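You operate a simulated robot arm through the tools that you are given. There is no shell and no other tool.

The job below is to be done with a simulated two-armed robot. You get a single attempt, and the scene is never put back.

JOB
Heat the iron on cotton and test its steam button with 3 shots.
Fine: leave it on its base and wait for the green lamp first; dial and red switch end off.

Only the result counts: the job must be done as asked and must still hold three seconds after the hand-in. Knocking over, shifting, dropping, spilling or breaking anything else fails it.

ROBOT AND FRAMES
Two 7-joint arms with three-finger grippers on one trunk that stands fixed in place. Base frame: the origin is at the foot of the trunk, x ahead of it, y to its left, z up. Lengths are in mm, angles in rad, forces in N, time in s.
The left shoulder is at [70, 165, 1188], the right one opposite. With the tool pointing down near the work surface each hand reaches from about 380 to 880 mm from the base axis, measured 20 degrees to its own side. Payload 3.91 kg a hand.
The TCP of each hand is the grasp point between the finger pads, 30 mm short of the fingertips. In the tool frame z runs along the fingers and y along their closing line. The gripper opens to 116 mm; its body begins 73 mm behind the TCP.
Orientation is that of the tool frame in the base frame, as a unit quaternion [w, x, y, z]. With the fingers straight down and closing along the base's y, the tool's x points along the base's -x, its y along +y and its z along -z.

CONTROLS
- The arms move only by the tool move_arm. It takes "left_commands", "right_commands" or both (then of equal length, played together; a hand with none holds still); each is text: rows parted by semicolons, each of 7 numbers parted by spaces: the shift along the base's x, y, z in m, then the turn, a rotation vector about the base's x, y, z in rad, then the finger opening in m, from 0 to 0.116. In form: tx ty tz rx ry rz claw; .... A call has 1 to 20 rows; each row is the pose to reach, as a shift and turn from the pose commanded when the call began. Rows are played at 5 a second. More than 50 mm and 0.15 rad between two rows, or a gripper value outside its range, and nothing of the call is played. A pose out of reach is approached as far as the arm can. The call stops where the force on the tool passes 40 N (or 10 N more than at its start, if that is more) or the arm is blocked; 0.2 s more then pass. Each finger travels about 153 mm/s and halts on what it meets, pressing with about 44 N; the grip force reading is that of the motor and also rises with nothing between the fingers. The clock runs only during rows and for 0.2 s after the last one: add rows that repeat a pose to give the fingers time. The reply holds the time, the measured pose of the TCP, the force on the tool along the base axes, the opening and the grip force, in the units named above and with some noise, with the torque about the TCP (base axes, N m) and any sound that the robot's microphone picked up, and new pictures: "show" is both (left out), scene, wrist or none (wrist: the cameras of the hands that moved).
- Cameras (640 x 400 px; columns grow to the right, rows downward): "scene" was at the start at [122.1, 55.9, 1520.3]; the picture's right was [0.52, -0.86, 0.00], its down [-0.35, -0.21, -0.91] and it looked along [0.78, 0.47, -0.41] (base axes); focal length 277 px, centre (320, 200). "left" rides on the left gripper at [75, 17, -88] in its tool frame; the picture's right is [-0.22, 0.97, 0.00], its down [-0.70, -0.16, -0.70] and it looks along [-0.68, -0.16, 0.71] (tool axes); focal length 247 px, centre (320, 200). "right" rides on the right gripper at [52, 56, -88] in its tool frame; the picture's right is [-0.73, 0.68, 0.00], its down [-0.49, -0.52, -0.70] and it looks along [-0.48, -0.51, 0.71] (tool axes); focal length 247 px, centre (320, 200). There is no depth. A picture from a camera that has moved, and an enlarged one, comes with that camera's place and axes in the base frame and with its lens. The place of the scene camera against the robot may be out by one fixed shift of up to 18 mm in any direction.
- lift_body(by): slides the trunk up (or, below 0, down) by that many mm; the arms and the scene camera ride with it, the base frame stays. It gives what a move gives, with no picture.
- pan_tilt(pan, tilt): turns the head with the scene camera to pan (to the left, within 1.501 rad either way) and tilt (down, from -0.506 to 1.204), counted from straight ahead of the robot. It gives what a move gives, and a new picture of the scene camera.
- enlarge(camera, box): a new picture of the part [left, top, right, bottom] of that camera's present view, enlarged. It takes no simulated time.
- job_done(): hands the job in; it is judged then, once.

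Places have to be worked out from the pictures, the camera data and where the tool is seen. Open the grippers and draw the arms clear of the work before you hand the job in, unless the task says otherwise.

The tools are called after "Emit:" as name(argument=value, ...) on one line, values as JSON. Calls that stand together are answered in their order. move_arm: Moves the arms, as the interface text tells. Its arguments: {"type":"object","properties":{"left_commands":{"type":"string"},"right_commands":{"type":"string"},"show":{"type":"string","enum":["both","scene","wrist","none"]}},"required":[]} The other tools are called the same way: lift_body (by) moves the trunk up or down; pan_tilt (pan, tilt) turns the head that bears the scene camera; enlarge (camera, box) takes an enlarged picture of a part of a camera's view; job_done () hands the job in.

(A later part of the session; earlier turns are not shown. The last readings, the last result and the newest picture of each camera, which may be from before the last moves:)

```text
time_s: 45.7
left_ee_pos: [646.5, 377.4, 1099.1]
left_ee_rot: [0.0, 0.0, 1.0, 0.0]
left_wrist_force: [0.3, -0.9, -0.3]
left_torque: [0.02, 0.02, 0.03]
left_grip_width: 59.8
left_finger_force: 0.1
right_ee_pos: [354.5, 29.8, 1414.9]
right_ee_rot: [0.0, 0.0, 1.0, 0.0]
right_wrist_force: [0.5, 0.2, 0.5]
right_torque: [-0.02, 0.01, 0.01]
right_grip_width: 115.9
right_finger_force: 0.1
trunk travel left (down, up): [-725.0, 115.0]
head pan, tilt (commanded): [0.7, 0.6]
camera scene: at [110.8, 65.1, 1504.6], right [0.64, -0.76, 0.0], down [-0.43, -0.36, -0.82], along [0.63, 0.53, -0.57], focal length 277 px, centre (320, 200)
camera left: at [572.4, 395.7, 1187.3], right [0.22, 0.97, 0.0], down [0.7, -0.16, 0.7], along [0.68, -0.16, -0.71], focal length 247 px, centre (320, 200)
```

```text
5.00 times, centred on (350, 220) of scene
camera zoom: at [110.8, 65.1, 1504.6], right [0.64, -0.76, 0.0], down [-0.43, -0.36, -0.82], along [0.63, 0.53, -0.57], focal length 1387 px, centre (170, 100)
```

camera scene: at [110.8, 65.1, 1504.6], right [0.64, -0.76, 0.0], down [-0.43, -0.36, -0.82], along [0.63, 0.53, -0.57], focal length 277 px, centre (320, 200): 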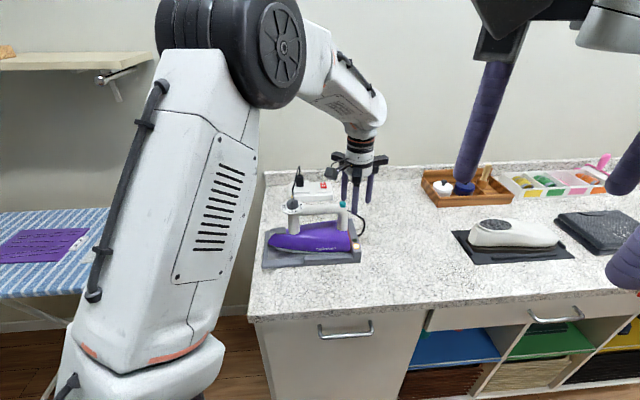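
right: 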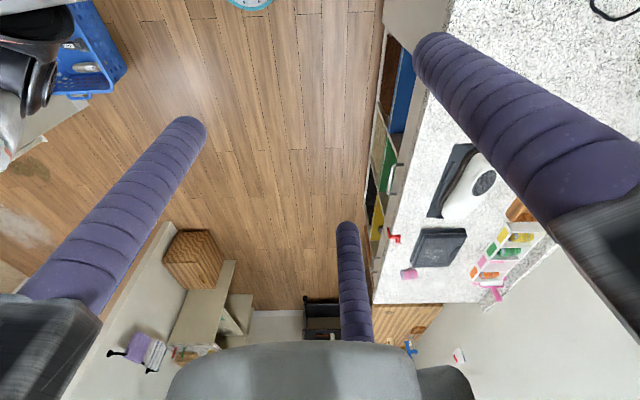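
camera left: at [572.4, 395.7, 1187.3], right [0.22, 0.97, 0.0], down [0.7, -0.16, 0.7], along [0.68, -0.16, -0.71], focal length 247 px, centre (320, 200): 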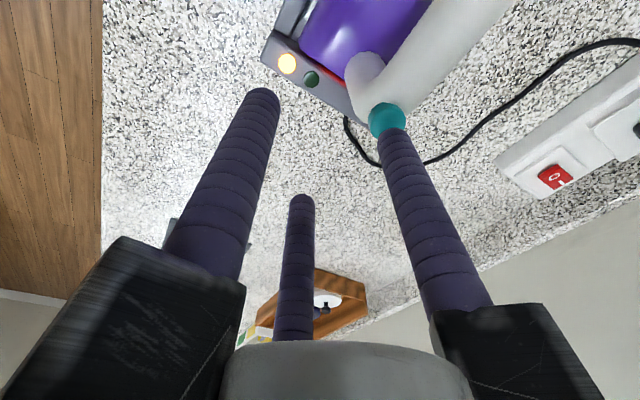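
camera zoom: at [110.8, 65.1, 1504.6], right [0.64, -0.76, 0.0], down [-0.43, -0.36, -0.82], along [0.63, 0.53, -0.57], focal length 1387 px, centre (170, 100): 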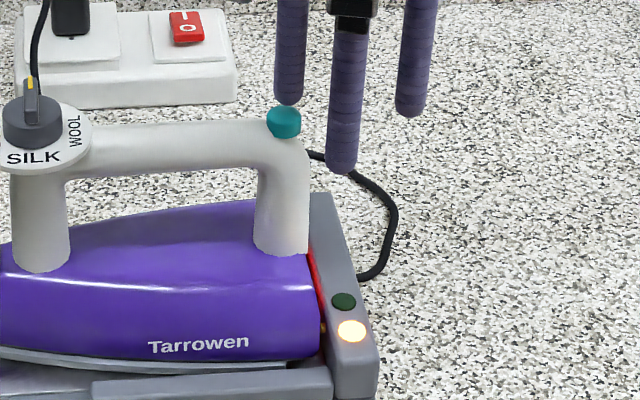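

Still amber at 45.7 s. I nudge finger A by (−2,+1) mm over the button centre and keep waiting.

Emit:
move_arm(left_commands="-0.002 0.001 0 0 0 0 0.06; -0.002 0.001 0 0 0 0 0.06; -0.002 0.001 0 0 0 0 0.06; -0.002 0.001 0 0 0 0 0.06; -0.002 0.001 0 0 0 0 0.06; -0.002 0.001 0 0 0 0 0.06; -0.002 0.001 0 0 0 0 0.06; -0.002 0.001 0 0 0 0 0.06; -0.002 0.001 0 0 0 0 0.06; -0.002 0.001 0 0 0 0 0.06; -0.002 0.001 0 0 0 0 0.06; -0.002 0.001 0 0 0 0 0.06; -0.002 0.001 0 0 0 0 0.06; -0.002 0.001 0 0 0 0 0.06; -0.002 0.001 0 0 0 0 0.06; -0.002 0.001 0 0 0 0 0.06; -0.002 0.001 0 0 0 0 0.06; -0.002 0.001 0 0 0 0 0.06; -0.002 0.001 0 0 0 0 0.06; -0.002 0.001 0 0 0 0 0.06", show="none")

Emit:
enlarge(camera="scene", box=[310, 180, 390, 260])

Emit:
enlarge(camera="left", box=[260, 40, 440, 180])

```text
time_s: 49.9
left_ee_pos: [643.9, 379.9, 1098.0]
left_ee_rot: [0.0, 0.0, 1.0, 0.0]
left_wrist_force: [-0.1, 0.9, -0.2]
left_torque: [-0.01, 0.01, -0.02]
left_grip_width: 60.2
left_finger_force: 0.2
right_ee_pos: [352.5, 30.2, 1414.4]
right_ee_rot: [0.0, 0.0, 1.0, 0.0]
right_wrist_force: [0.3, 0.0, -0.7]
right_torque: [0.0, -0.01, 0.02]
right_grip_width: 115.9
right_finger_force: 0.0
trunk travel left (down, up): [-725.0, 115.0]
head pan, tilt (commanded): [0.7, 0.6]
```

```text
5.00 times, centred on (350, 220) of scene
camera zoom: at [110.8, 65.1, 1504.6], right [0.64, -0.76, 0.0], down [-0.43, -0.36, -0.82], along [0.63, 0.53, -0.57], focal length 1387 px, centre (170, 100)
```

zoom: 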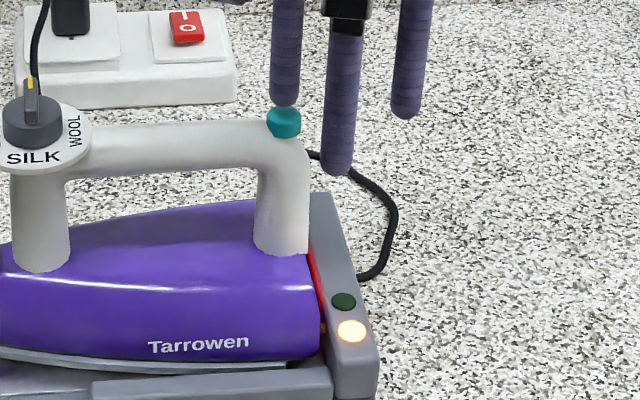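

```text
2.86 times, centred on (350, 110) of left
camera zoom: at [570.2, 397.1, 1186.7], right [0.22, 0.97, 0.0], down [0.7, -0.16, 0.7], along [0.68, -0.16, -0.71], focal length 706 px, centre (234, 457)
```

zoom: 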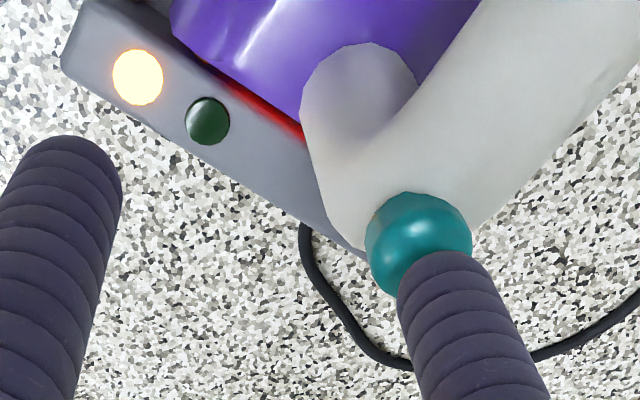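

Finger and button line up now, and the lamp is still amber. I keep waiting.

Emit:
move_arm(left_commands="0 0 0 0 0 0 0.06; 0 0 0 0 0 0 0.06; 0 0 0 0 0 0 0.06; 0 0 0 0 0 0 0.06; 0 0 0 0 0 0 0.06; 0 0 0 0 0 0 0.06; 0 0 0 0 0 0 0.06; 0 0 0 0 0 0 0.06; 0 0 0 0 0 0 0.06; 0 0 0 0 0 0 0.06; 0 0 0 0 0 0 0.06; 0 0 0 0 0 0 0.06; 0 0 0 0 0 0 0.06; 0 0 0 0 0 0 0.06; 0 0 0 0 0 0 0.06; 0 0 0 0 0 0 0.06; 0 0 0 0 0 0 0.06; 0 0 0 0 0 0 0.06; 0 0 0 0 0 0 0.06; 0 0 0 0 0 0 0.06", show="none")

Emit:
enlarge(camera="scene", box=[270, 180, 390, 270])

```text
time_s: 54.1
left_ee_pos: [643.5, 379.3, 1097.2]
left_ee_rot: [0.0, 0.0, 1.0, 0.0]
left_wrist_force: [0.1, 0.6, -0.5]
left_torque: [0.0, 0.01, 0.03]
left_grip_width: 60.0
left_finger_force: 0.1
right_ee_pos: [354.7, 31.4, 1414.6]
right_ee_rot: [0.0, -0.001, 1.0, 0.0]
right_wrist_force: [0.4, 0.3, -0.4]
right_torque: [0.0, 0.0, -0.03]
right_grip_width: 116.0
right_finger_force: 0.1
trunk travel left (down, up): [-725.0, 115.0]
head pan, tilt (commanded): [0.7, 0.6]
```

```text
4.44 times, centred on (330, 225) of scene
camera zoom: at [110.8, 65.1, 1504.6], right [0.64, -0.76, 0.0], down [-0.43, -0.36, -0.82], along [0.63, 0.53, -0.57], focal length 1232 px, centre (276, 89)
```

zoom: 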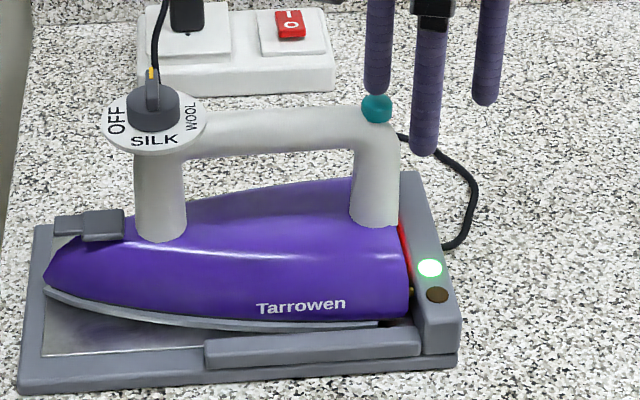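

The green lamp is on at 54 s. I make the first press slowly, straight down, watching force and sound.

Emit:
move_arm(left_commands="0 0 -0.006 0 0 0 0.06; 0 0 -0.009 0 0 0 0.06; 0 0 -0.011 0 0 0 0.06; 0 0 -0.013 0 0 0 0.06; 0 0 -0.0145 0 0 0 0.06; 0 0 -0.0145 0 0 0 0.06", show="wrist")

Emit:
enlarge(camera="scene", box=[270, 180, 390, 270])

```text
time_s: 55.5
left_ee_pos: [644.1, 378.4, 1086.6]
left_ee_rot: [0.003, 0.0, 1.0, 0.001]
left_wrist_force: [5.2, 2.8, 23.1]
left_torque: [1.07, -0.14, -0.23]
left_grip_width: 61.7
left_finger_force: 2.0
right_ee_pos: [352.5, 27.8, 1415.3]
right_ee_rot: [0.0, 0.0, 1.0, 0.001]
right_wrist_force: [-0.6, 0.0, -0.4]
right_torque: [0.0, 0.01, -0.01]
right_grip_width: 115.8
right_finger_force: 0.1
trunk travel left (down, up): [-725.0, 115.0]
head pan, tilt (commanded): [0.7, 0.6]
heard: click
camera left: at [569.0, 395.5, 1174.8], right [0.22, 0.97, 0.0], down [0.69, -0.16, 0.7], along [0.69, -0.16, -0.71], focal length 247 px, centre (320, 200)
```

left: 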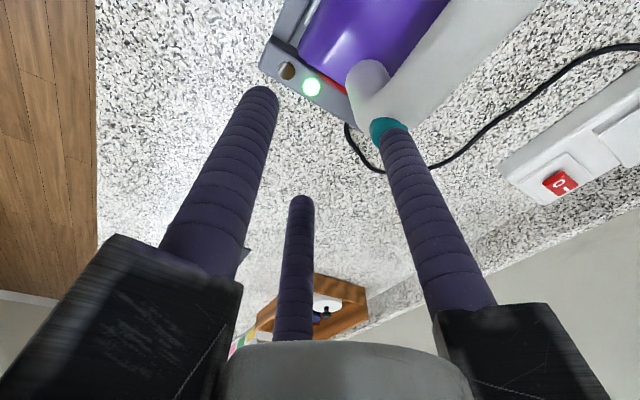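

```text
4.44 times, centred on (330, 225) of scene
camera zoom: at [108.7, 63.8, 1505.1], right [0.64, -0.77, 0.0], down [-0.43, -0.36, -0.83], along [0.63, 0.53, -0.56], focal length 1232 px, centre (276, 89)
```

zoom: 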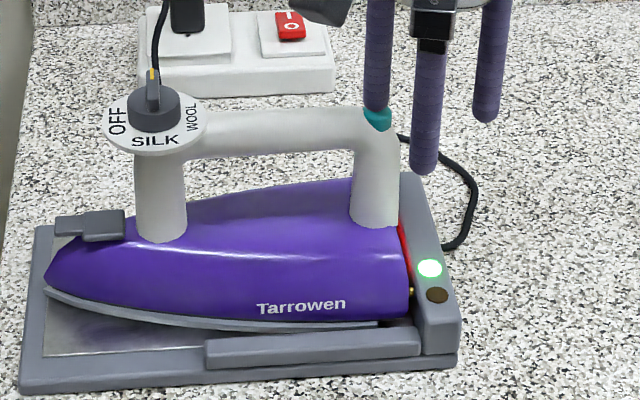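

A click was heard at 23 N, so shot 1 is done. I release fully.

Emit:
move_arm(left_commands="0 0 0.005 0 0 0 0.06; 0 0 0.0105 0 0 0 0.06; 0 0 0.0145 0 0 0 0.06; 0 0 0.0145 0 0 0 0.06; 0 0 0.0145 0 0 0 0.06", show="none")

Emit:
enlarge(camera="scene", box=[270, 180, 390, 270])

Emit:
enlarge(camera="left", box=[260, 40, 440, 180])

```text
time_s: 56.7
left_ee_pos: [644.1, 378.7, 1098.4]
left_ee_rot: [0.001, 0.0, 1.0, 0.0]
left_wrist_force: [0.1, 0.4, 1.3]
left_torque: [0.01, 0.0, 0.01]
left_grip_width: 60.1
left_finger_force: 0.1
right_ee_pos: [354.0, 30.2, 1415.4]
right_ee_rot: [0.0, 0.0, 1.0, 0.0]
right_wrist_force: [0.1, -0.6, 0.5]
right_torque: [0.04, -0.01, 0.01]
right_grip_width: 116.2
right_finger_force: 0.1
trunk travel left (down, up): [-725.0, 115.0]
head pan, tilt (commanded): [0.7, 0.6]
```

```text
4.44 times, centred on (330, 225) of scene
camera zoom: at [110.6, 65.1, 1504.6], right [0.64, -0.76, 0.0], down [-0.43, -0.36, -0.82], along [0.63, 0.53, -0.57], focal length 1232 px, centre (276, 89)
```

zoom: 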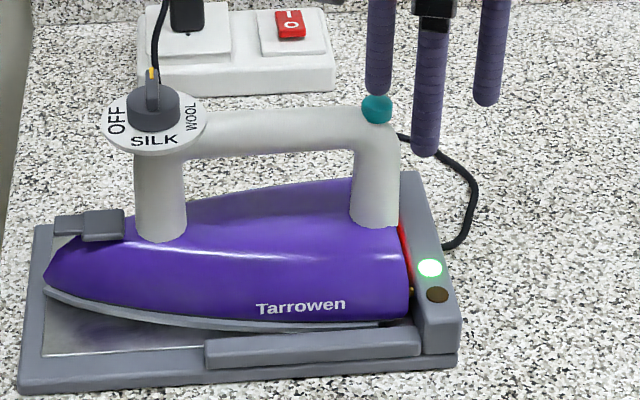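

```text
2.86 times, centred on (350, 110) of left
camera zoom: at [569.8, 396.0, 1186.8], right [0.22, 0.97, 0.0], down [0.7, -0.16, 0.7], along [0.68, -0.16, -0.71], focal length 706 px, centre (234, 457)
```

zoom: 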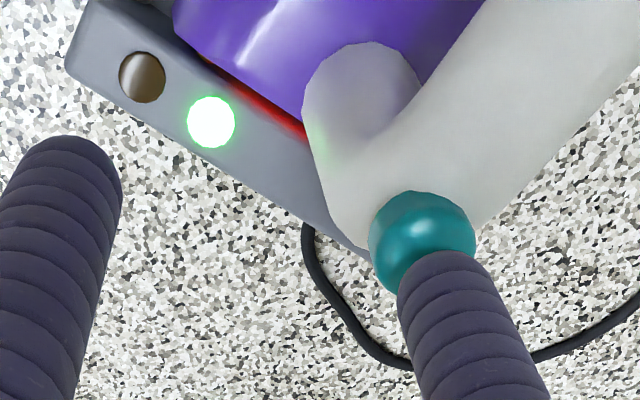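

The button sprang back, the iron is unmoved and green is still lit. I do press two the same way.

Emit:
move_arm(left_commands="0 0 -0.006 0 0 0 0.06; 0 0 -0.009 0 0 0 0.06; 0 0 -0.011 0 0 0 0.06; 0 0 -0.013 0 0 0 0.06; 0 0 -0.0145 0 0 0 0.06; 0 0 -0.0145 0 0 0 0.06", show="none")

```text
time_s: 58.1
left_ee_pos: [644.0, 378.5, 1085.5]
left_ee_rot: [0.002, 0.001, 1.0, 0.001]
left_wrist_force: [4.2, 0.8, 18.9]
left_torque: [0.75, -0.11, -0.27]
left_grip_width: 60.3
left_finger_force: 0.0
right_ee_pos: [352.2, 28.7, 1415.7]
right_ee_rot: [0.001, 0.001, 1.0, 0.001]
right_wrist_force: [-0.1, 0.1, -0.3]
right_torque: [0.01, -0.01, 0.0]
right_grip_width: 116.0
right_finger_force: 0.0
trunk travel left (down, up): [-725.0, 115.0]
head pan, tilt (commanded): [0.7, 0.6]
heard: click
```

The second click was heard. I release fully again and check.

Emit:
move_arm(left_commands="0 0 0.005 0 0 0 0.06; 0 0 0.0105 0 0 0 0.06; 0 0 0.0145 0 0 0 0.06; 0 0 0.0145 0 0 0 0.06; 0 0 0.0145 0 0 0 0.06", show="none")

Emit:
enlarge(camera="scene", box=[270, 180, 390, 270])

```text
time_s: 59.3
left_ee_pos: [643.7, 378.3, 1099.8]
left_ee_rot: [0.001, 0.0, 1.0, 0.0]
left_wrist_force: [0.6, -0.6, 0.4]
left_torque: [-0.02, -0.05, 0.02]
left_grip_width: 59.6
left_finger_force: 0.0
right_ee_pos: [354.6, 31.0, 1414.8]
right_ee_rot: [0.0, 0.0, 1.0, 0.0]
right_wrist_force: [0.1, -0.3, 1.2]
right_torque: [-0.01, 0.01, -0.02]
right_grip_width: 116.2
right_finger_force: 0.1
trunk travel left (down, up): [-725.0, 115.0]
head pan, tilt (commanded): [0.7, 0.6]
```

```text
4.44 times, centred on (330, 225) of scene
camera zoom: at [110.5, 65.1, 1504.6], right [0.64, -0.76, 0.0], down [-0.43, -0.36, -0.83], along [0.63, 0.53, -0.56], focal length 1232 px, centre (276, 89)
```

zoom: 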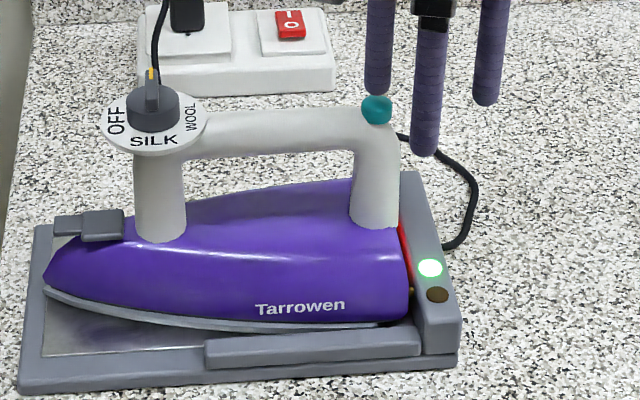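

The button is up, green is still on and the iron is steady. Third and last press.

Emit:
move_arm(left_commands="0 0 -0.006 0 0 0 0.06; 0 0 -0.009 0 0 0 0.06; 0 0 -0.011 0 0 0 0.06; 0 0 -0.013 0 0 0 0.06; 0 0 -0.0145 0 0 0 0.06; 0 0 -0.0145 0 0 0 0.06", show="none")

```text
time_s: 60.7
left_ee_pos: [642.7, 378.5, 1087.2]
left_ee_rot: [0.003, 0.0, 1.0, 0.001]
left_wrist_force: [0.2, 1.4, 18.8]
left_torque: [0.8, 0.01, -0.08]
left_grip_width: 60.9
left_finger_force: 0.3
right_ee_pos: [351.7, 29.2, 1414.4]
right_ee_rot: [0.001, 0.0, 1.0, 0.001]
right_wrist_force: [0.7, 0.8, -0.5]
right_torque: [0.0, 0.01, -0.02]
right_grip_width: 115.9
right_finger_force: 0.2
trunk travel left (down, up): [-725.0, 115.0]
head pan, tilt (commanded): [0.7, 0.6]
heard: click
```

The third click was heard: three shots done. I release, lift, and bring the hand back above the dial, turned +88° ready to turn the knob back clockwise.

Emit:
move_arm(left_commands="0 0 0.01 0 0 0 0.06; 0 0 0.04 0 0 0 0.06; 0 0 0.0825 0 0 0 0.06; -0.02 0.028 0.0825 0 0 0.14 0.06; -0.04 0.056 0.0825 0 0 0.28 0.06; -0.06 0.084 0.0825 0 0 0.42 0.06; -0.08 0.112 0.0825 0 0 0.56 0.06; -0.0995 0.136 0.0825 0 0 0.7 0.06; -0.0995 0.136 0.0825 0 0 0.84 0.06; -0.0995 0.136 0.0825 0 0 0.98 0.06; -0.0995 0.136 0.0825 0 0 1.12 0.06; -0.0995 0.136 0.0825 0 0 1.26 0.06; -0.0995 0.136 0.0825 0 0 1.4 0.06; -0.0995 0.136 0.0825 0 0 1.54 0.06; -0.0995 0.136 0.0825 0 0 1.54 0.06", show="both")

Emit:
enlarge(camera="left", box=[250, 40, 390, 160])

Emit:
enlarge(camera="scene", box=[260, 170, 380, 270])

```text
time_s: 63.9
left_ee_pos: [546.1, 515.7, 1165.9]
left_ee_rot: [0.0, -0.697, 0.717, 0.0]
left_wrist_force: [0.0, 1.1, -0.2]
left_torque: [-0.04, -0.02, 0.0]
left_grip_width: 60.1
left_finger_force: 0.1
right_ee_pos: [354.0, 29.6, 1414.2]
right_ee_rot: [0.0, 0.0, 1.0, 0.0]
right_wrist_force: [-0.6, -1.0, -0.9]
right_torque: [-0.01, 0.05, 0.02]
right_grip_width: 116.1
right_finger_force: 0.1
trunk travel left (down, up): [-725.0, 115.0]
head pan, tilt (commanded): [0.7, 0.6]
camera scene: at [110.8, 65.1, 1504.6], right [0.64, -0.76, 0.0], down [-0.43, -0.36, -0.82], along [0.63, 0.53, -0.57], focal length 277 px, centre (320, 200)
camera left: at [525.9, 440.7, 1253.5], right [-0.97, 0.25, 0.0], down [0.18, 0.69, 0.7], along [0.18, 0.68, -0.71], focal length 247 px, centre (320, 200)
```

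scene: 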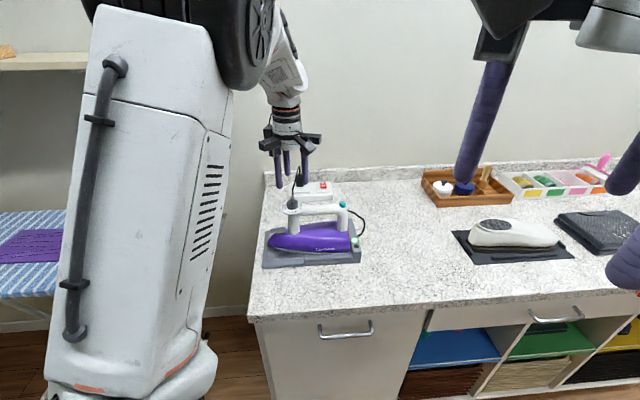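
left: 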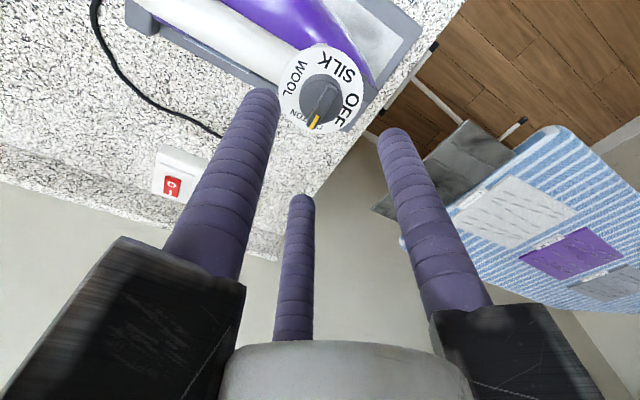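

```text
3.33 times, centred on (320, 100) of left
camera zoom: at [525.9, 440.7, 1253.5], right [-0.97, 0.25, 0.0], down [0.18, 0.69, 0.7], along [0.18, 0.68, -0.71], focal length 823 px, centre (320, 533)
```

zoom: 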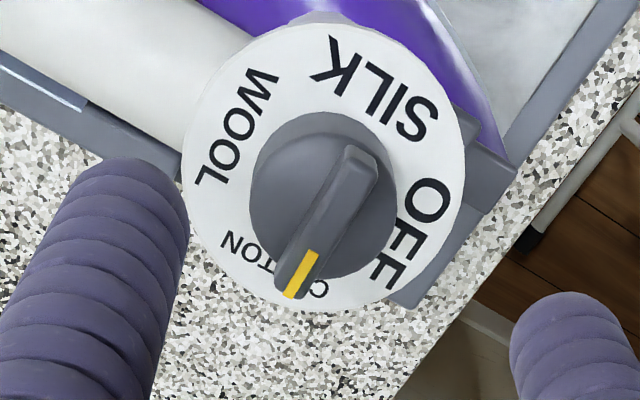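

```text
4.00 times, centred on (320, 220) of scene
camera zoom: at [110.8, 65.1, 1504.6], right [0.64, -0.76, 0.0], down [-0.43, -0.36, -0.82], along [0.63, 0.53, -0.57], focal length 1109 px, centre (320, 120)
```

zoom: 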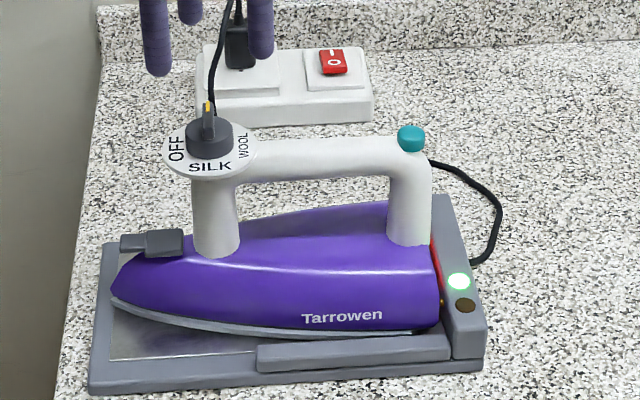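

Pointer at COTTON, green on, knob centred within about 1.5 mm. I lower around the knob and close to a light touch.

Emit:
move_arm(left_commands="-0.0008 -0.0006 -0.025 0 0 0 0.055; -0.0008 -0.0006 -0.045 0 0 0 0.05; -0.0008 -0.0006 -0.06 0 0 0 0.05; -0.0008 -0.0006 -0.0705 0 0 0 0.05; -0.0008 -0.0006 -0.0705 0 0 0 0.04; -0.0008 -0.0006 -0.0705 0 0 0 0.035; -0.0008 -0.0006 -0.0705 0 0 0 0.033", show="wrist")

Emit:
enlarge(camera="scene", box=[260, 170, 380, 270])

```text
time_s: 65.5
left_ee_pos: [544.8, 515.5, 1093.9]
left_ee_rot: [-0.001, -0.696, 0.718, 0.0]
left_wrist_force: [1.2, 0.5, -0.9]
left_torque: [0.0, 0.0, 0.0]
left_grip_width: 33.1
left_finger_force: 0.5
right_ee_pos: [354.0, 30.8, 1415.0]
right_ee_rot: [0.0, 0.0, 1.0, 0.0]
right_wrist_force: [-1.2, -0.2, 0.5]
right_torque: [0.0, -0.03, 0.02]
right_grip_width: 115.9
right_finger_force: 0.0
trunk travel left (down, up): [-725.0, 115.0]
head pan, tilt (commanded): [0.7, 0.6]
camera left: at [525.3, 441.0, 1183.2], right [-0.97, 0.25, 0.0], down [0.18, 0.69, 0.7], along [0.18, 0.68, -0.71], focal length 247 px, centre (320, 200)
```

left: 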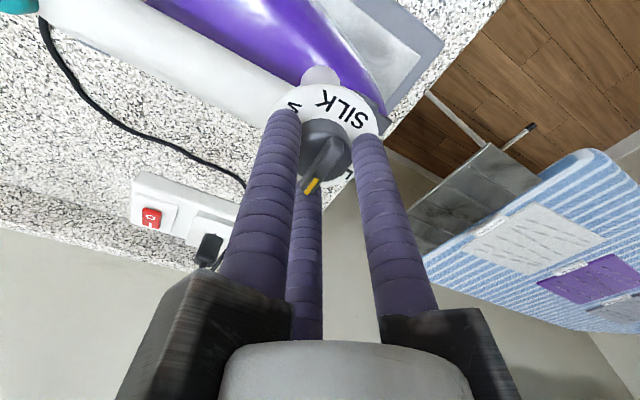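

```text
4.00 times, centred on (320, 220) of scene
camera zoom: at [110.8, 65.2, 1504.6], right [0.64, -0.76, 0.0], down [-0.43, -0.36, -0.82], along [0.63, 0.53, -0.57], focal length 1109 px, centre (320, 120)
```

zoom: 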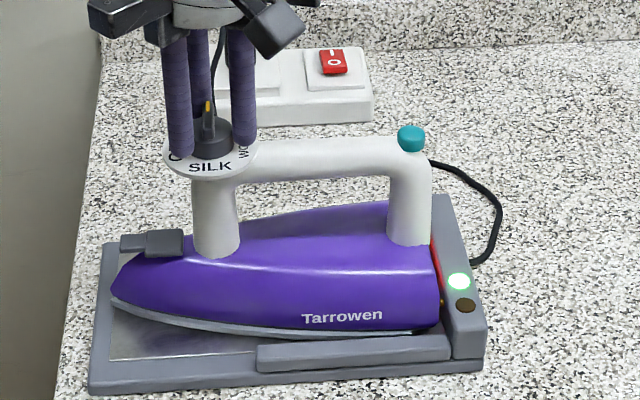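

Well centred with almost no side force. I close firmly and turn clockwise, first 90° toward WOOL.

Emit:
move_arm(left_commands="0 0 0 0 0 0 0.025; 0 0 0 0 0 0 0.015; 0 0 0 0 0 0 0.015; 0 0 0 0 0 -0.14 0.015; 0 0 0 0 0 -0.28 0.015; 0 0 0 0 0 -0.42 0.015; 0 0 0 0 0 -0.56 0.015; 0 0 0 0 0 -0.7 0.015; 0 0 0 0 0 -0.84 0.015; 0 0 0 0 0 -0.98 0.015; 0 0 0 0 0 -1.12 0.015; 0 0 0 0 0 -1.26 0.015; 0 0 0 0 0 -1.4 0.015; 0 0 0 0 0 -1.54 0.015; 0 0 0 0 0 -1.54 0.015", show="none")

Emit:
enlarge(camera="scene", box=[260, 170, 380, 270])

```text
time_s: 68.7
left_ee_pos: [544.8, 514.2, 1097.0]
left_ee_rot: [-0.001, 0.001, 1.0, 0.001]
left_wrist_force: [-0.7, 0.4, -0.4]
left_torque: [0.37, 0.37, 0.0]
left_grip_width: 31.4
left_finger_force: 44.3
right_ee_pos: [355.1, 31.2, 1415.0]
right_ee_rot: [-0.001, 0.0, 1.0, 0.0]
right_wrist_force: [0.1, 0.1, 0.8]
right_torque: [0.01, -0.02, 0.03]
right_grip_width: 115.8
right_finger_force: 0.1
trunk travel left (down, up): [-725.0, 115.0]
head pan, tilt (commanded): [0.7, 0.6]
```

```text
4.00 times, centred on (320, 220) of scene
camera zoom: at [112.0, 66.0, 1504.5], right [0.64, -0.76, 0.0], down [-0.43, -0.36, -0.82], along [0.63, 0.53, -0.57], focal length 1109 px, centre (320, 120)
```

zoom: 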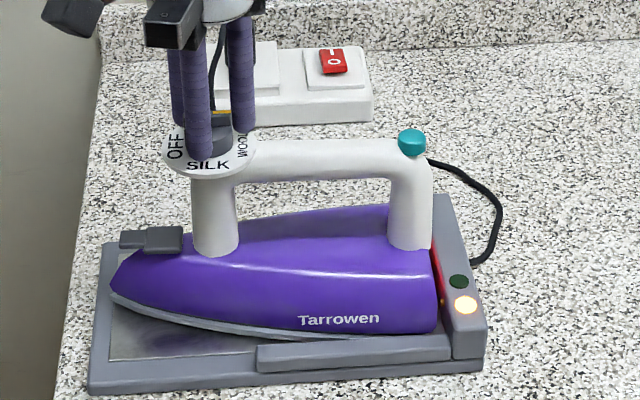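

At WOOL with low forces (the iron shifts only about a millimetre or two). I continue clockwise another ~88° to SILK.

Emit:
move_arm(left_commands="0 0 0 0 0 -0.14 0.015; 0 0 0 0 0 -0.28 0.015; 0 0 0 0 0 -0.42 0.015; 0 0 0 0 0 -0.56 0.015; 0 0 0 0 0 -0.7 0.015; 0 0 0 0 0 -0.84 0.015; 0 0 0 0 0 -0.98 0.015; 0 0 0 0 0 -1.12 0.015; 0 0 0 0 0 -1.26 0.015; 0 0 0 0 0 -1.4 0.015; 0 0 0 0 0 -1.54 0.015; 0 0 0 0 0 -1.54 0.015", show="none")

Emit:
enlarge(camera="scene", box=[260, 170, 380, 270])

Emit:
enlarge(camera="left", box=[250, 80, 410, 230])

```text
time_s: 71.3
left_ee_pos: [544.6, 514.2, 1095.6]
left_ee_rot: [0.0, 0.696, 0.718, 0.001]
left_wrist_force: [0.5, 3.1, 2.2]
left_torque: [0.25, 0.01, -0.01]
left_grip_width: 31.3
left_finger_force: 43.6
right_ee_pos: [354.0, 30.6, 1415.3]
right_ee_rot: [0.001, 0.0, 1.0, 0.0]
right_wrist_force: [-0.2, -0.8, -0.4]
right_torque: [-0.02, -0.02, -0.01]
right_grip_width: 116.0
right_finger_force: 0.1
trunk travel left (down, up): [-725.0, 115.0]
head pan, tilt (commanded): [0.7, 0.6]
```

```text
4.00 times, centred on (320, 220) of scene
camera zoom: at [110.4, 65.6, 1504.7], right [0.64, -0.76, 0.0], down [-0.43, -0.36, -0.82], along [0.63, 0.53, -0.57], focal length 1109 px, centre (320, 120)
```

zoom: 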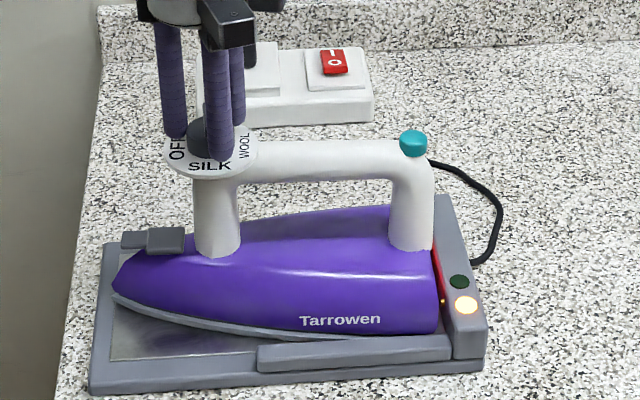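

```text
2.67 times, centred on (330, 155) of left
camera zoom: at [559.5, 589.9, 1183.4], right [0.98, -0.2, 0.0], down [-0.14, -0.7, 0.7], along [-0.14, -0.69, -0.71], focal length 659 px, centre (293, 320)
```

zoom: 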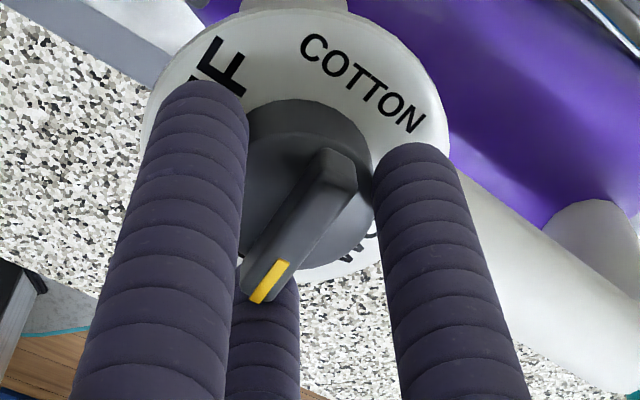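

At SILK with all steady. I release, lift clear, and rotate the hand back to yaw 0 for the last grip to OFF.

Emit:
move_arm(left_commands="0 0 0 0 0 0 0.03; 0 0 0 0 0 0 0.05; 0 0 0 0 0 0 0.05; 0 0 0.015 0 0 0 0.05; 0 0 0.03 0 0 0 0.05; 0 0 0.03 0 0 0.148 0.05; 0 0 0.03 0 0 0.296 0.05; 0 0 0.03 0 0 0.444 0.05; 0 0 0.03 0 0 0.592 0.05; 0 0 0.03 0 0 0.74 0.05; 0 0 0.03 0 0 0.888 0.05; 0 0 0.03 0 0 1.036 0.05; 0 0 0.03 0 0 1.184 0.05; 0 0 0.03 0 0 1.332 0.05; 0 0 0.03 0 0 1.44 0.05; 0 0 0.03 0 0 1.54 0.05; 0 0 0.03 0 0 1.54 0.05", show="wrist")

Emit:
enlarge(camera="left", box=[250, 60, 390, 180])

Emit:
enlarge(camera="scene", box=[260, 170, 380, 270])

```text
time_s: 74.9
left_ee_pos: [544.2, 514.5, 1124.1]
left_ee_rot: [0.0, -0.001, 1.0, 0.0]
left_wrist_force: [-0.3, 1.4, 0.5]
left_torque: [0.03, -0.02, 0.01]
left_grip_width: 49.9
left_finger_force: 0.1
right_ee_pos: [354.4, 30.4, 1415.3]
right_ee_rot: [0.0, 0.0, 1.0, 0.0]
right_wrist_force: [0.5, 0.2, -0.1]
right_torque: [-0.02, -0.03, 0.0]
right_grip_width: 115.9
right_finger_force: 0.2
trunk travel left (down, up): [-725.0, 115.0]
head pan, tilt (commanded): [0.7, 0.6]
camera left: at [468.8, 531.1, 1212.9], right [0.22, 0.97, 0.0], down [0.7, -0.16, 0.7], along [0.68, -0.16, -0.71], focal length 247 px, centre (320, 200)
```

left: 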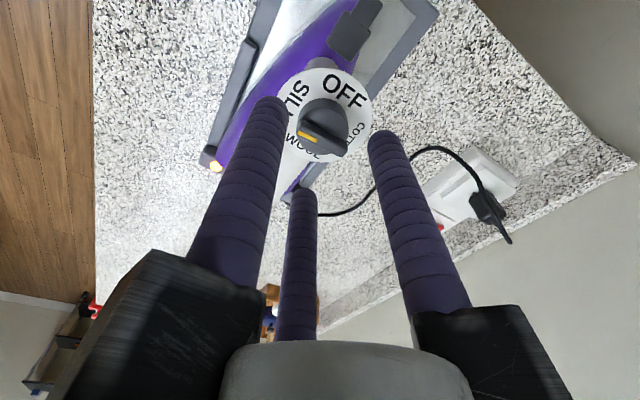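

```text
3.33 times, centred on (320, 120) of left
camera zoom: at [468.8, 531.1, 1212.9], right [0.22, 0.97, 0.0], down [0.7, -0.16, 0.7], along [0.68, -0.16, -0.71], focal length 823 px, centre (320, 467)
```

zoom: 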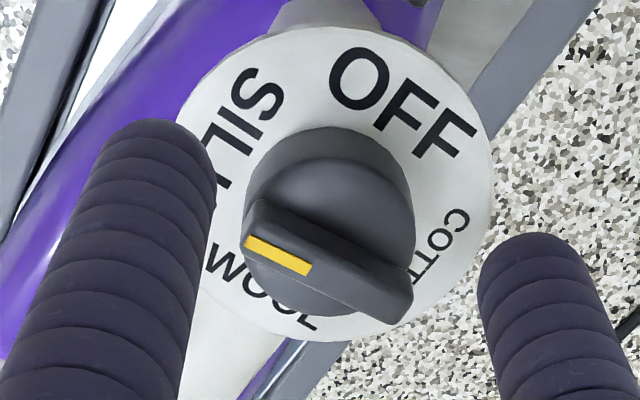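

```text
4.00 times, centred on (320, 220) of scene
camera zoom: at [110.7, 65.2, 1504.6], right [0.64, -0.76, 0.0], down [-0.43, -0.36, -0.82], along [0.63, 0.53, -0.57], focal length 1109 px, centre (320, 120)
```

zoom: 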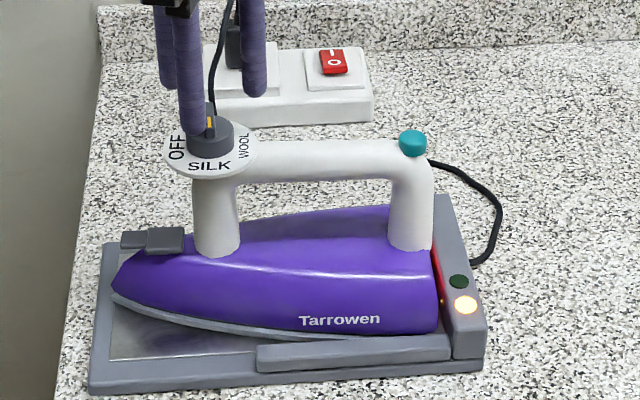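

The pointer is at SILK and the hand is at yaw 0 and centred within measuring error. I lower and close lightly to feel the contact.

Emit:
move_arm(left_commands="0 0.0005 -0.012 0 0 0 0.05; 0 0.0005 -0.022 0 0 0 0.05; 0 0.0005 -0.0295 0 0 0 0.05; 0 0.0005 -0.0295 0 0 0 0.042; 0 0.0005 -0.0295 0 0 0 0.036; 0 0.0005 -0.0295 0 0 0 0.034", show="wrist")

Emit:
enlarge(camera="left", box=[250, 80, 410, 230])

```text
time_s: 76.3
left_ee_pos: [542.4, 513.0, 1096.2]
left_ee_rot: [0.0, -0.001, 1.0, 0.0]
left_wrist_force: [-0.7, 1.1, 0.0]
left_torque: [0.0, 0.01, 0.01]
left_grip_width: 34.4
left_finger_force: 0.7
right_ee_pos: [354.1, 31.3, 1413.3]
right_ee_rot: [0.0, 0.0, 1.0, -0.001]
right_wrist_force: [-0.5, -0.7, -1.0]
right_torque: [-0.03, 0.0, -0.02]
right_grip_width: 115.9
right_finger_force: 0.0
trunk travel left (down, up): [-725.0, 115.0]
head pan, tilt (commanded): [0.7, 0.6]
camera left: at [467.7, 530.7, 1184.7], right [0.22, 0.97, 0.0], down [0.7, -0.16, 0.7], along [0.68, -0.16, -0.71], focal length 247 px, centre (320, 200)
```

left: 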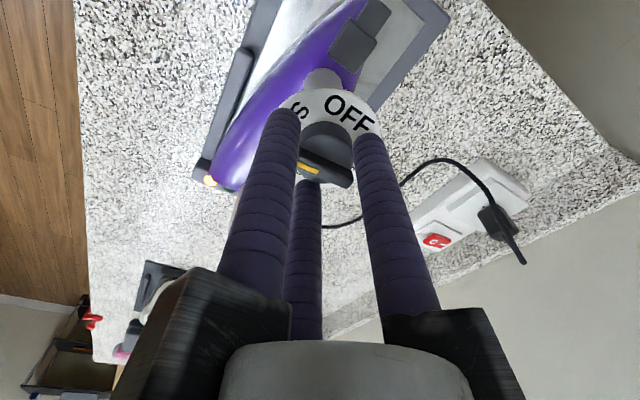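

```text
2.67 times, centred on (330, 155) of left
camera zoom: at [467.7, 530.7, 1184.7], right [0.22, 0.97, 0.0], down [0.7, -0.16, 0.7], along [0.68, -0.16, -0.71], focal length 659 px, centre (293, 320)
```

zoom: 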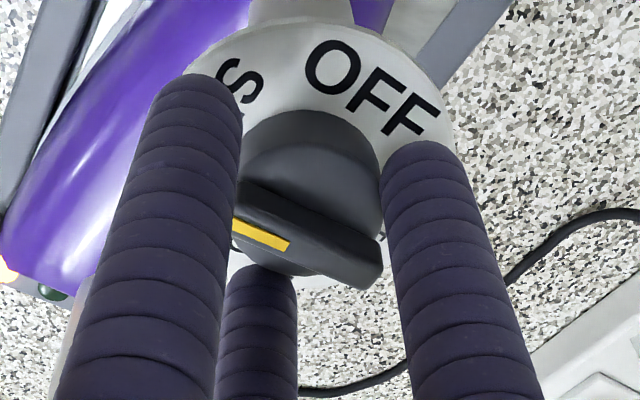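

Contact is light, and the readings suggest I'm about 1 mm off, so I shift (+0.8,+0.8) and then close firmly.

Emit:
move_arm(left_commands="0 0 0 0 0 0 0.038; 0.0008 0.0008 0 0 0 0 0.038; 0.0008 0.0008 0 0 0 0 0.032; 0.0008 0.0008 0 0 0 0 0.025; 0.0008 0.0008 0 0 0 0 0.015; 0.0008 0.0008 0 0 0 0 0.015", show="none")

Emit:
enlarge(camera="scene", box=[260, 170, 380, 270])

```text
time_s: 77.7
left_ee_pos: [542.8, 514.2, 1095.3]
left_ee_rot: [-0.001, 0.0, 1.0, 0.0]
left_wrist_force: [1.5, -0.7, -0.2]
left_torque: [0.14, -0.24, -0.04]
left_grip_width: 31.0
left_finger_force: 43.6
right_ee_pos: [354.4, 30.5, 1415.0]
right_ee_rot: [0.001, -0.001, 1.0, 0.0]
right_wrist_force: [-0.7, -0.9, 0.3]
right_torque: [0.0, 0.02, 0.01]
right_grip_width: 116.0
right_finger_force: 0.1
trunk travel left (down, up): [-725.0, 115.0]
head pan, tilt (commanded): [0.7, 0.6]
```

```text
4.00 times, centred on (320, 220) of scene
camera zoom: at [111.0, 65.1, 1504.6], right [0.64, -0.77, 0.0], down [-0.43, -0.36, -0.82], along [0.63, 0.53, -0.57], focal length 1109 px, centre (320, 120)
```

zoom: 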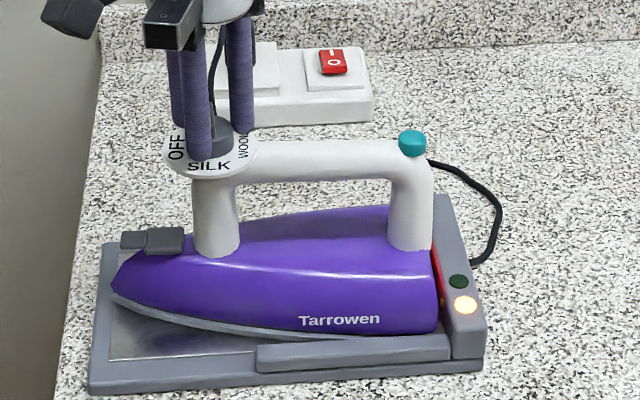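

The knob is gripped. I turn clockwise to about 80° first and read the torque before approaching the OFF stop.

Emit:
move_arm(left_commands="0 0 0 0 0 -0.14 0.015; 0 0 0 0 0 -0.28 0.015; 0 0 0 0 0 -0.42 0.015; 0 0 0 0 0 -0.56 0.015; 0 0 0 0 0 -0.7 0.015; 0 0 0 0 0 -0.84 0.015; 0 0 0 0 0 -0.98 0.015; 0 0 0 0 0 -1.12 0.015; 0 0 0 0 0 -1.26 0.015; 0 0 0 0 0 -1.4 0.015; 0 0 0 0 0 -1.4 0.015", show="none")

Emit:
enlarge(camera="scene", box=[260, 170, 380, 270])

Emit:
enlarge(camera="left", box=[250, 80, 410, 230])

```text
time_s: 80.1
left_ee_pos: [543.8, 516.4, 1095.8]
left_ee_rot: [0.001, 0.645, 0.764, 0.0]
left_wrist_force: [-0.1, 3.5, 6.3]
left_torque: [-0.24, -0.19, 0.03]
left_grip_width: 31.1
left_finger_force: 44.2
right_ee_pos: [353.3, 29.5, 1416.0]
right_ee_rot: [0.0, 0.0, 1.0, -0.001]
right_wrist_force: [-0.5, -0.3, -0.1]
right_torque: [-0.01, -0.01, 0.0]
right_grip_width: 115.9
right_finger_force: 0.2
trunk travel left (down, up): [-725.0, 115.0]
head pan, tilt (commanded): [0.7, 0.6]
```

```text
4.00 times, centred on (320, 220) of scene
camera zoom: at [110.0, 65.3, 1504.7], right [0.64, -0.76, 0.0], down [-0.43, -0.36, -0.83], along [0.63, 0.53, -0.56], focal length 1109 px, centre (320, 120)
```

zoom: 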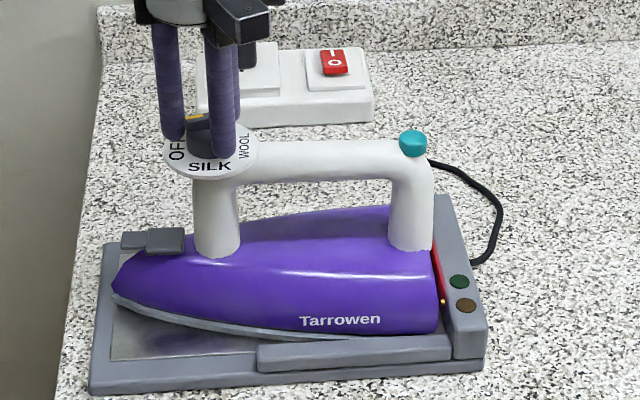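

```text
2.67 times, centred on (330, 155) of left
camera zoom: at [548.3, 592.6, 1184.2], right [1.0, -0.06, 0.0], down [-0.04, -0.71, 0.7], along [-0.04, -0.7, -0.71], focal length 659 px, centre (293, 320)
```

zoom: 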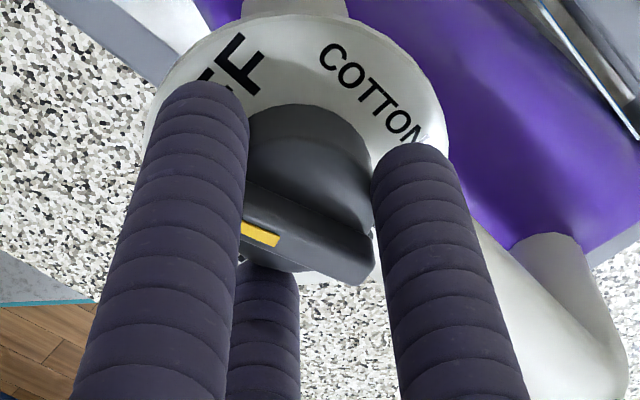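

Both lamps went dark, so the dial is already in the OFF zone. I turn on in small steps until the stop just begins to be felt.

Emit:
move_arm(left_commands="0 0 0 0 0 -0.03 0.015; 0 0 0 0 0 -0.06 0.015; 0 0 0 0 0 -0.09 0.015; 0 0 0 0 0 -0.09 0.015", show="none")

Emit:
enlarge(camera="scene", box=[260, 170, 380, 270])

```text
time_s: 81.1
left_ee_pos: [545.0, 515.0, 1095.8]
left_ee_rot: [0.001, 0.678, 0.735, 0.0]
left_wrist_force: [-0.4, 3.0, 5.8]
left_torque: [-0.06, -0.17, 0.04]
left_grip_width: 31.2
left_finger_force: 43.7
right_ee_pos: [353.3, 30.8, 1414.2]
right_ee_rot: [0.0, 0.001, 1.0, -0.001]
right_wrist_force: [0.6, -0.5, 0.9]
right_torque: [0.01, 0.0, 0.02]
right_grip_width: 115.9
right_finger_force: 0.1
trunk travel left (down, up): [-725.0, 115.0]
head pan, tilt (commanded): [0.7, 0.6]
```

```text
4.00 times, centred on (320, 220) of scene
camera zoom: at [110.0, 65.3, 1504.7], right [0.64, -0.76, 0.0], down [-0.43, -0.36, -0.83], along [0.63, 0.53, -0.56], focal length 1109 px, centre (320, 120)
```

zoom: 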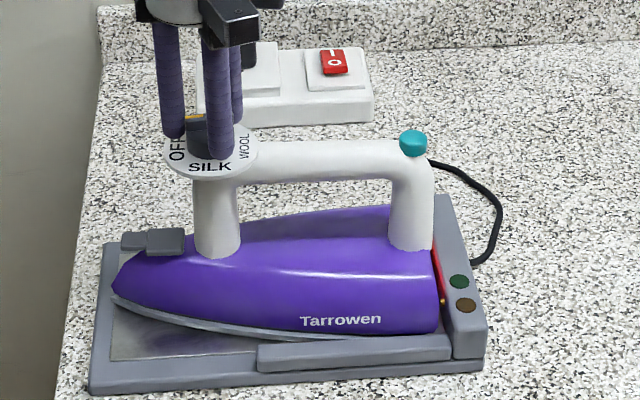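

No stop yet (0.04 N·m). A bit further.

Emit:
move_arm(left_commands="0 0 0 0 0 -0.03 0.015; 0 0 0 0 0 -0.06 0.015; 0 0 0 0 0 -0.08 0.015; 0 0 0 0 0 -0.08 0.015", show="wrist")

Emit:
enlarge(camera="scene", box=[260, 170, 380, 270])

Emit:
enlarge(camera="left", box=[250, 80, 410, 230])

```text
time_s: 82.1
left_ee_pos: [543.3, 513.9, 1095.7]
left_ee_rot: [0.001, 0.707, 0.708, 0.0]
left_wrist_force: [-2.4, 0.7, 3.9]
left_torque: [-0.17, 0.07, 0.02]
left_grip_width: 31.0
left_finger_force: 44.1
right_ee_pos: [352.5, 30.9, 1414.3]
right_ee_rot: [0.0, 0.0, 1.0, 0.0]
right_wrist_force: [-1.0, -0.9, -0.1]
right_torque: [0.02, 0.0, 0.01]
right_grip_width: 116.1
right_finger_force: 0.1
trunk travel left (down, up): [-725.0, 115.0]
head pan, tilt (commanded): [0.7, 0.6]
camera left: at [561.1, 590.2, 1184.2], right [0.97, -0.22, 0.0], down [-0.16, -0.7, 0.7], along [-0.16, -0.68, -0.71], focal length 247 px, centre (320, 200)
```

left: 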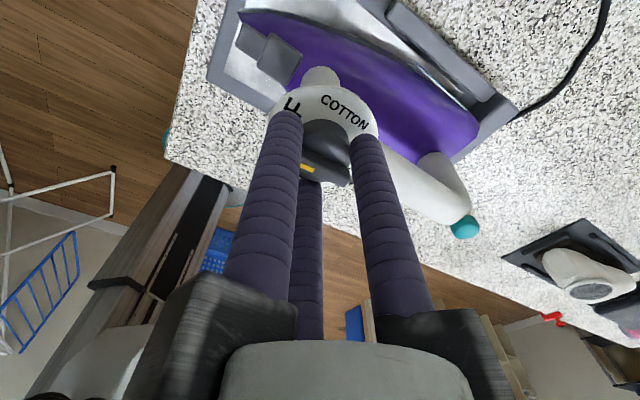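

```text
4.00 times, centred on (320, 220) of scene
camera zoom: at [109.8, 64.9, 1504.7], right [0.64, -0.76, 0.0], down [-0.43, -0.36, -0.83], along [0.63, 0.53, -0.56], focal length 1109 px, centre (320, 120)
```

zoom: 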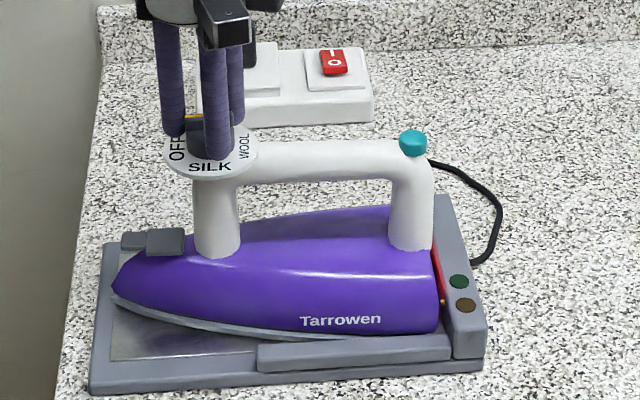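

```text
2.67 times, centred on (330, 155) of left
camera zoom: at [561.1, 590.2, 1184.2], right [0.97, -0.22, 0.0], down [-0.16, -0.7, 0.7], along [-0.16, -0.68, -0.71], focal length 659 px, centre (293, 320)
```

zoom: 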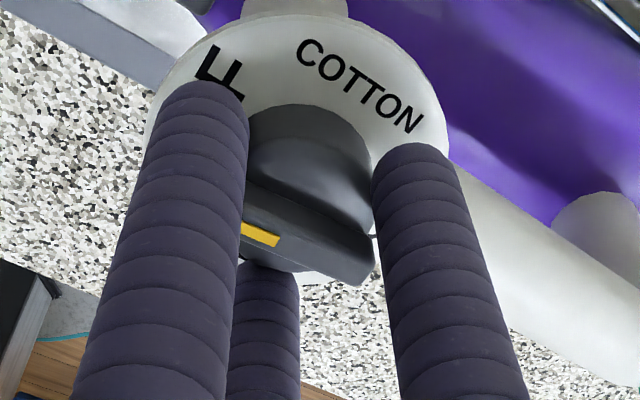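

By my tally the knob is back at its initial OFF angle. I try 0.06 rad more to feel the stop.

Emit:
move_arm(left_commands="0 0 0 0 0 -0.03 0.015; 0 0 0 0 0 -0.06 0.015; 0 0 0 0 0 -0.06 0.015", show="none")

Emit:
enlarge(camera="scene", box=[260, 170, 380, 270])

```text
time_s: 82.9
left_ee_pos: [544.9, 515.7, 1096.1]
left_ee_rot: [0.0, 0.728, 0.686, 0.0]
left_wrist_force: [-2.5, -1.4, 3.3]
left_torque: [-0.33, -0.01, 0.03]
left_grip_width: 31.2
left_finger_force: 44.4
right_ee_pos: [354.2, 30.1, 1414.8]
right_ee_rot: [0.0, 0.001, 1.0, 0.0]
right_wrist_force: [-0.5, -0.6, 0.2]
right_torque: [0.01, -0.01, 0.02]
right_grip_width: 116.0
right_finger_force: 0.0
trunk travel left (down, up): [-725.0, 115.0]
head pan, tilt (commanded): [0.7, 0.6]
```

```text
4.00 times, centred on (320, 220) of scene
camera zoom: at [110.0, 64.5, 1504.7], right [0.64, -0.77, 0.0], down [-0.43, -0.36, -0.83], along [0.63, 0.53, -0.56], focal length 1109 px, centre (320, 120)
```

zoom: 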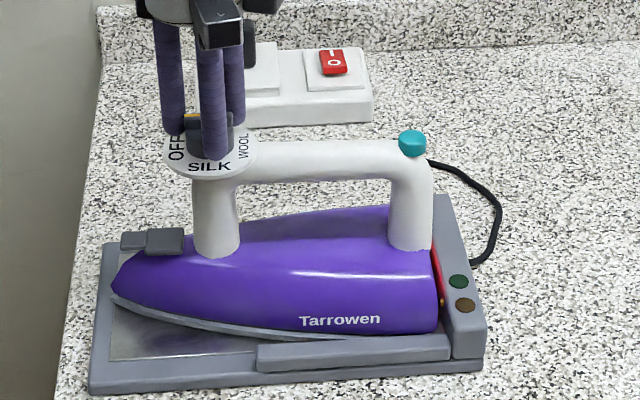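

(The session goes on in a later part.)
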